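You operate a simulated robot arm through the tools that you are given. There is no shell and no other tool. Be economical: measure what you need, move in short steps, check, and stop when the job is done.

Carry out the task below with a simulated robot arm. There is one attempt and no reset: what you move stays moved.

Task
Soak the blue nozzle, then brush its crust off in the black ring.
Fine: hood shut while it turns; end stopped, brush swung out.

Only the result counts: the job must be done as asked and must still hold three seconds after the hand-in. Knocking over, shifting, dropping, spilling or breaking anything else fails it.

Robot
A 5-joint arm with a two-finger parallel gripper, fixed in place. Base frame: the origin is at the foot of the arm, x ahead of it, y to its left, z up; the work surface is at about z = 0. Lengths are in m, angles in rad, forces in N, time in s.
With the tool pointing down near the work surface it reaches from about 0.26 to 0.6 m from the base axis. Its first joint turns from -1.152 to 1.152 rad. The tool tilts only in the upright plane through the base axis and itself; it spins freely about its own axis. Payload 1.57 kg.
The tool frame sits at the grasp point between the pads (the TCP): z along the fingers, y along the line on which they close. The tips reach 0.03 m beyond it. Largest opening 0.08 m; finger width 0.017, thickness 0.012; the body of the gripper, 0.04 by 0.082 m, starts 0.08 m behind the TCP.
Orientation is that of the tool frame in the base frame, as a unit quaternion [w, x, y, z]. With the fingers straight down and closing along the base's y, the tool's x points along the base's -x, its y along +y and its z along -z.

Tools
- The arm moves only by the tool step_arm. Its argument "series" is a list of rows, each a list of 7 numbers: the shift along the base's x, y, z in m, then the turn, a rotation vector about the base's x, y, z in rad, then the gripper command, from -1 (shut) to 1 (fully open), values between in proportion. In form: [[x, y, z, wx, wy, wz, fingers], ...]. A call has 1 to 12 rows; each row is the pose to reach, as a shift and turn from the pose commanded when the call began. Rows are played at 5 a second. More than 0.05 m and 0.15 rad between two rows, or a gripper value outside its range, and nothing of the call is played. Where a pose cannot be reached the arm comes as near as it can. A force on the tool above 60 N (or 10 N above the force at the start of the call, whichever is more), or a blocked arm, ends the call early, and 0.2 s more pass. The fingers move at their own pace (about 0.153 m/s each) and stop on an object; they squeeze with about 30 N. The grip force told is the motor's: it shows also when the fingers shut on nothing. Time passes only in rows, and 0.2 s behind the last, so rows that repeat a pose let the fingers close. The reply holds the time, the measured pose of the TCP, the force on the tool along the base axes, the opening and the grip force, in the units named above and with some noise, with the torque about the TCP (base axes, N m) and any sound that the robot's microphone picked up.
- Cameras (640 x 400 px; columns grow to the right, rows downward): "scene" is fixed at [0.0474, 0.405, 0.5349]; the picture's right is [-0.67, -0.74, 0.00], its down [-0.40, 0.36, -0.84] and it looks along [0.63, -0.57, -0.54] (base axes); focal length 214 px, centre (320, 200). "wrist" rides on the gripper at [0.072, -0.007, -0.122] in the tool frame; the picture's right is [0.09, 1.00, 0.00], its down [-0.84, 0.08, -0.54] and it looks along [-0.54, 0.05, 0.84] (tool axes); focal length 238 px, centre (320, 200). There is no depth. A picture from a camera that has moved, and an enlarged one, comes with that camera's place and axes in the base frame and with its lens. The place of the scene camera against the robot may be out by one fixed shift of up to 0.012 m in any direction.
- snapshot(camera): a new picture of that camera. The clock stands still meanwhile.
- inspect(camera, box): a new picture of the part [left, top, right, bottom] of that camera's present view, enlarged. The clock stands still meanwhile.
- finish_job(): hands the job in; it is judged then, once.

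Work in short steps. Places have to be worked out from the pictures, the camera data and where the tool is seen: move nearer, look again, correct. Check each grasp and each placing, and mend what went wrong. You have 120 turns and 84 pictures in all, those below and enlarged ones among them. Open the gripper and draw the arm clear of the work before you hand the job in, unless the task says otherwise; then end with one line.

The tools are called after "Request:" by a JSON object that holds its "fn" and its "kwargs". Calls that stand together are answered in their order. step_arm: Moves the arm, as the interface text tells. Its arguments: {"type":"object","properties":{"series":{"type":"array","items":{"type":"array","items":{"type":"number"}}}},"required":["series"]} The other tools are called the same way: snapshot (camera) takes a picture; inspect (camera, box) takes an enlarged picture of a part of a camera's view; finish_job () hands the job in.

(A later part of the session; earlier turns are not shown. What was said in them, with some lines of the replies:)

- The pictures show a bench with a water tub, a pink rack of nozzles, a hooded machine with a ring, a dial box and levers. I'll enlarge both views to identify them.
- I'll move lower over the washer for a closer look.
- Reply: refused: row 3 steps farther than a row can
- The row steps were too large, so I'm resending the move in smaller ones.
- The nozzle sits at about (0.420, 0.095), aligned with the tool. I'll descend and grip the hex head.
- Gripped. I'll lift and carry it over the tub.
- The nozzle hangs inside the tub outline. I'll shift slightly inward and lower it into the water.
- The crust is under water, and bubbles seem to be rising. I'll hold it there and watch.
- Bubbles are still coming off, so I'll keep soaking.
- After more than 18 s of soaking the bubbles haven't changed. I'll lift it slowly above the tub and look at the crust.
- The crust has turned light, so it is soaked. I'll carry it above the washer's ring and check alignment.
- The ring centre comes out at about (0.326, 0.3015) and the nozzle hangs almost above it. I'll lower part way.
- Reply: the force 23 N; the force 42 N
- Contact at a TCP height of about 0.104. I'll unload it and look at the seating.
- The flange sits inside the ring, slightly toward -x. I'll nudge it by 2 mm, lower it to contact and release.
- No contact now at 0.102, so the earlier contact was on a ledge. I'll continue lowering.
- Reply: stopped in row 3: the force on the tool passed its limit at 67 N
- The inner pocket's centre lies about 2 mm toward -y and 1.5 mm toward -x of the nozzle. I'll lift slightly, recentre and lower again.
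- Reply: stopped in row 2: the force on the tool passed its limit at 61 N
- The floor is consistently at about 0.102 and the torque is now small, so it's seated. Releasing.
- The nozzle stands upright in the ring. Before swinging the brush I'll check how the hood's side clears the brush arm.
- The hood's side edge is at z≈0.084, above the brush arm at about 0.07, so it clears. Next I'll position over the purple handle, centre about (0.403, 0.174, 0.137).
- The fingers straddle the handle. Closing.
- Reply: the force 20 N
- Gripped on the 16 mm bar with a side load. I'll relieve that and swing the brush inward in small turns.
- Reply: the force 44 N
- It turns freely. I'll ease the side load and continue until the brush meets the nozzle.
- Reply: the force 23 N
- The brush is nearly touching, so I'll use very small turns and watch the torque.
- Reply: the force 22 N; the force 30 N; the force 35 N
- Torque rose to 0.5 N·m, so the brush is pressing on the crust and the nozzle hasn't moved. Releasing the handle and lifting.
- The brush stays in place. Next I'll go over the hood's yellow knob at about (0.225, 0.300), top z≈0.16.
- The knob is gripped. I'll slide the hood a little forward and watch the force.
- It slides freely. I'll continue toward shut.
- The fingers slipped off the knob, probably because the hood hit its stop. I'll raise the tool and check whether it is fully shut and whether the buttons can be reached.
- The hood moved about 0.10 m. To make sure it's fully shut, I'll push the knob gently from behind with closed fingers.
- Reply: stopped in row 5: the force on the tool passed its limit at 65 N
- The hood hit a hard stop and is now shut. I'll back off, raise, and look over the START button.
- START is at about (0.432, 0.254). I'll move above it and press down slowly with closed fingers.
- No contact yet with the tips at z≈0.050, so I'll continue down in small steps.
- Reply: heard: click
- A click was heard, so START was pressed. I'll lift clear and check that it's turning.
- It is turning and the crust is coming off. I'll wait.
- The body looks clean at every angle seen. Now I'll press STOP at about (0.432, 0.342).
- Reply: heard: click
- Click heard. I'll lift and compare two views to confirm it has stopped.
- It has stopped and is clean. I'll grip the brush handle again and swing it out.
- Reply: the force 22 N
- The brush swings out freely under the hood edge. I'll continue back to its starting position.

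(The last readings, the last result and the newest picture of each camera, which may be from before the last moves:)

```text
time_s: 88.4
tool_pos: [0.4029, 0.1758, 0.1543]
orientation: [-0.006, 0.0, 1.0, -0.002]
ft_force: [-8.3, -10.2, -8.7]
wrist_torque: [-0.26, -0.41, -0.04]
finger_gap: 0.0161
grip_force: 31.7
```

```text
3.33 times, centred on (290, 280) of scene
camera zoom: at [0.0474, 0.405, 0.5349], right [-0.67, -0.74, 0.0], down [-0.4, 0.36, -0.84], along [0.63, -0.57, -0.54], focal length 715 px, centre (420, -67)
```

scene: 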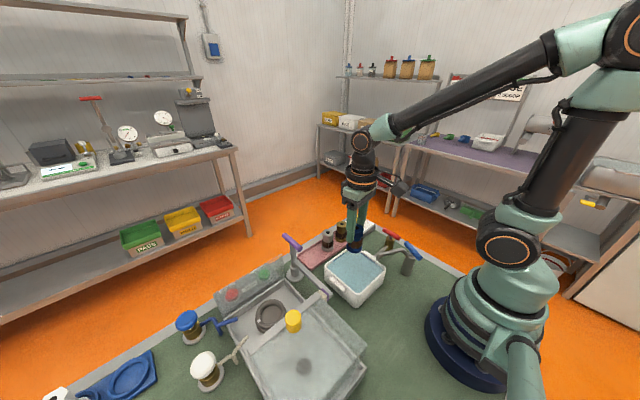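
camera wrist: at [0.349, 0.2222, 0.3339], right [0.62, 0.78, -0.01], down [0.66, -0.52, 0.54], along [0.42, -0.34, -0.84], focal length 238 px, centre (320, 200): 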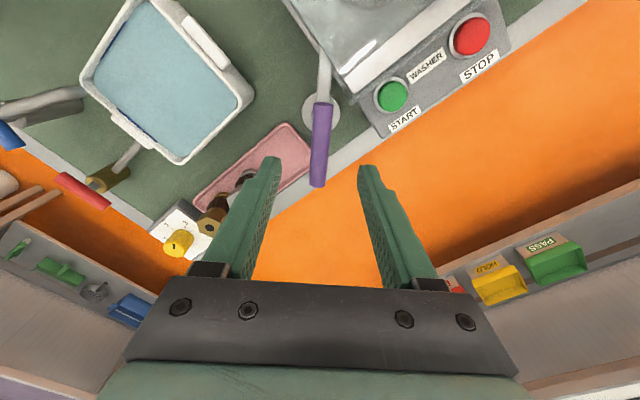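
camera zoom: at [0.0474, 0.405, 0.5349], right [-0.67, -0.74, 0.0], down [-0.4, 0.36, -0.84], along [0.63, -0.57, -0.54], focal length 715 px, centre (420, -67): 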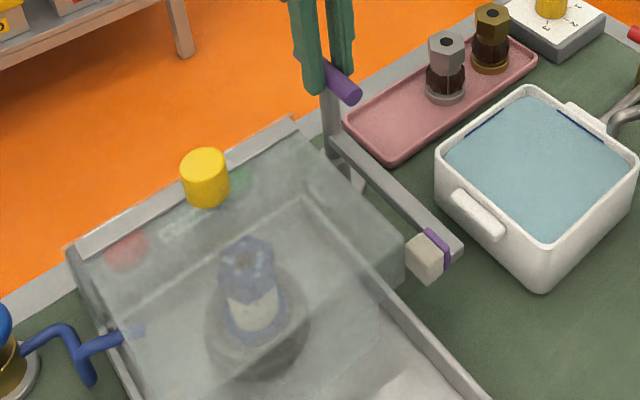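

The brush is fully out. Releasing and drawing clear.

Request:
{"fn": "step_arm", "kwargs": {"series": [[0, 0, 0, 0, 0, 0, -0.3], [0, 0, 0, 0, 0, 0, 0.3], [0, 0, 0, 0, 0, 0, 0.3], [0, 0, 0.04, 0, 0, 0, 0.3], [0, 0, 0.08, 0, 0, 0, 0.6], [-0.02, -0.03, 0.12, 0, 0, 0, 1], [-0.04, -0.05, 0.16, 0, 0, 0, 1], [-0.06, -0.06, 0.2, 0, 0, 0, 1], [-0.06, -0.06, 0.2, 0, 0, 0, 1]]}}

Request:
{"fn": "snapshot", "kwargs": {"camera": "scene"}}

Request:
{"fn": "inspect", "kwargs": {"camera": "scene", "box": [240, 240, 340, 340]}}

```text
refused: row 6 steps farther than a row can; nothing moved
```

```text
12 pictures are left
```

scene: 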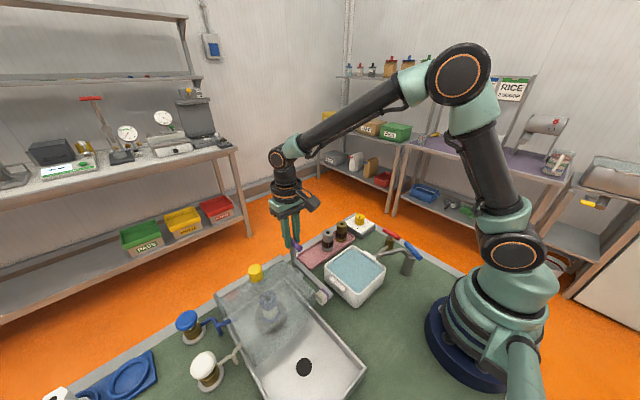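

```text
4.00 times, centred on (290, 290) of scene
camera zoom: at [0.0474, 0.405, 0.5349], right [-0.67, -0.74, 0.0], down [-0.4, 0.36, -0.84], along [0.63, -0.57, -0.54], focal length 858 px, centre (440, -160)
```

zoom: 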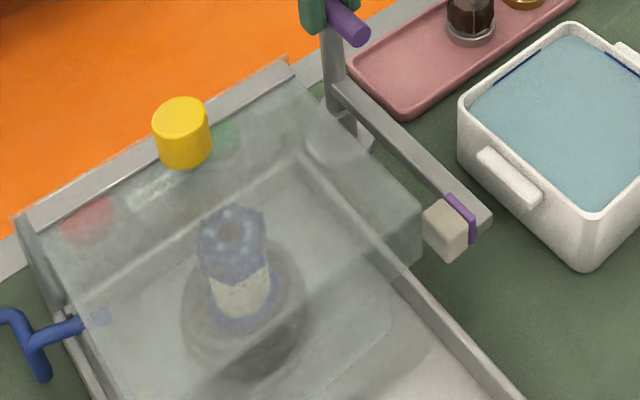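

Resending with smaller steps.

Request:
{"fn": "step_arm", "kwargs": {"series": [[0, 0, 0, 0, 0, 0, -0.3], [0, 0, 0, 0, 0, 0, 0.3], [0, 0, 0, 0, 0, 0, 0.3], [0, 0, 0.03, 0, 0, 0, 0.3], [0, 0, 0.06, 0, 0, 0, 0.3], [0, 0, 0.1, 0, 0, 0, 1], [-0.02, -0.02, 0.13, 0, 0, 0, 1], [-0.04, -0.04, 0.16, 0, 0, 0, 1], [-0.06, -0.06, 0.19, 0, 0, 0, 1], [-0.06, -0.06, 0.19, 0, 0, 0, 1]]}}

Request:
{"fn": "inspect", "kwargs": {"camera": "scene", "box": [230, 220, 370, 360]}}

Request:
{"fn": "snapshot", "kwargs": {"camera": "wrist"}}

```text
time_s: 90.6
tool_pos: [0.3442, 0.1163, 0.3439]
orientation: [-0.005, 0.001, 1.0, -0.002]
ft_force: [-0.1, -0.3, -0.5]
wrist_torque: [-0.01, 0.0, 0.0]
finger_gap: 0.0801
grip_force: 0.0
```

```text
2.86 times, centred on (300, 290) of scene
camera zoom: at [0.0474, 0.405, 0.5349], right [-0.67, -0.74, 0.0], down [-0.4, 0.36, -0.84], along [0.63, -0.57, -0.54], focal length 613 px, centre (377, -57)
```

zoom: 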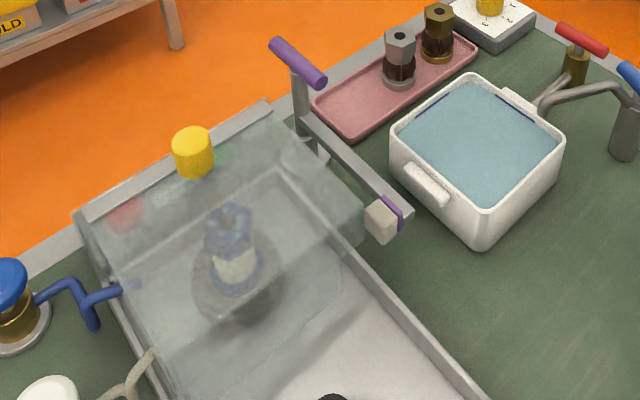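

```text
9 pictures are left
camera wrist: at [0.2733, 0.1099, 0.4684], right [-0.09, 1.0, 0.0], down [0.84, 0.08, 0.53], along [0.53, 0.05, -0.85], focal length 238 px, centre (320, 200)
```

wrist: 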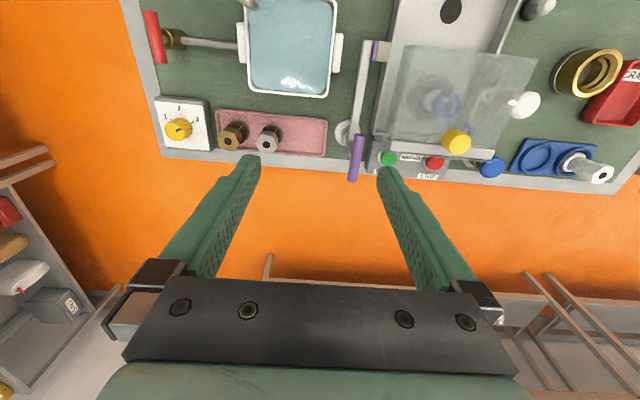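

The nozzle is clean and standing in the ring, the washer is stopped, the brush is out and the arm is clear. Handing in.

Request:
{"fn": "finish_job", "kwargs": {}}

```text
The job is handed in.
```

The blue nozzle was soaked and brushed clean in the black ring with the hood shut, then the washer was stopped and the brush swung out. I left the nozzle in the ring with the hood still shut, and the arm is open and clear.
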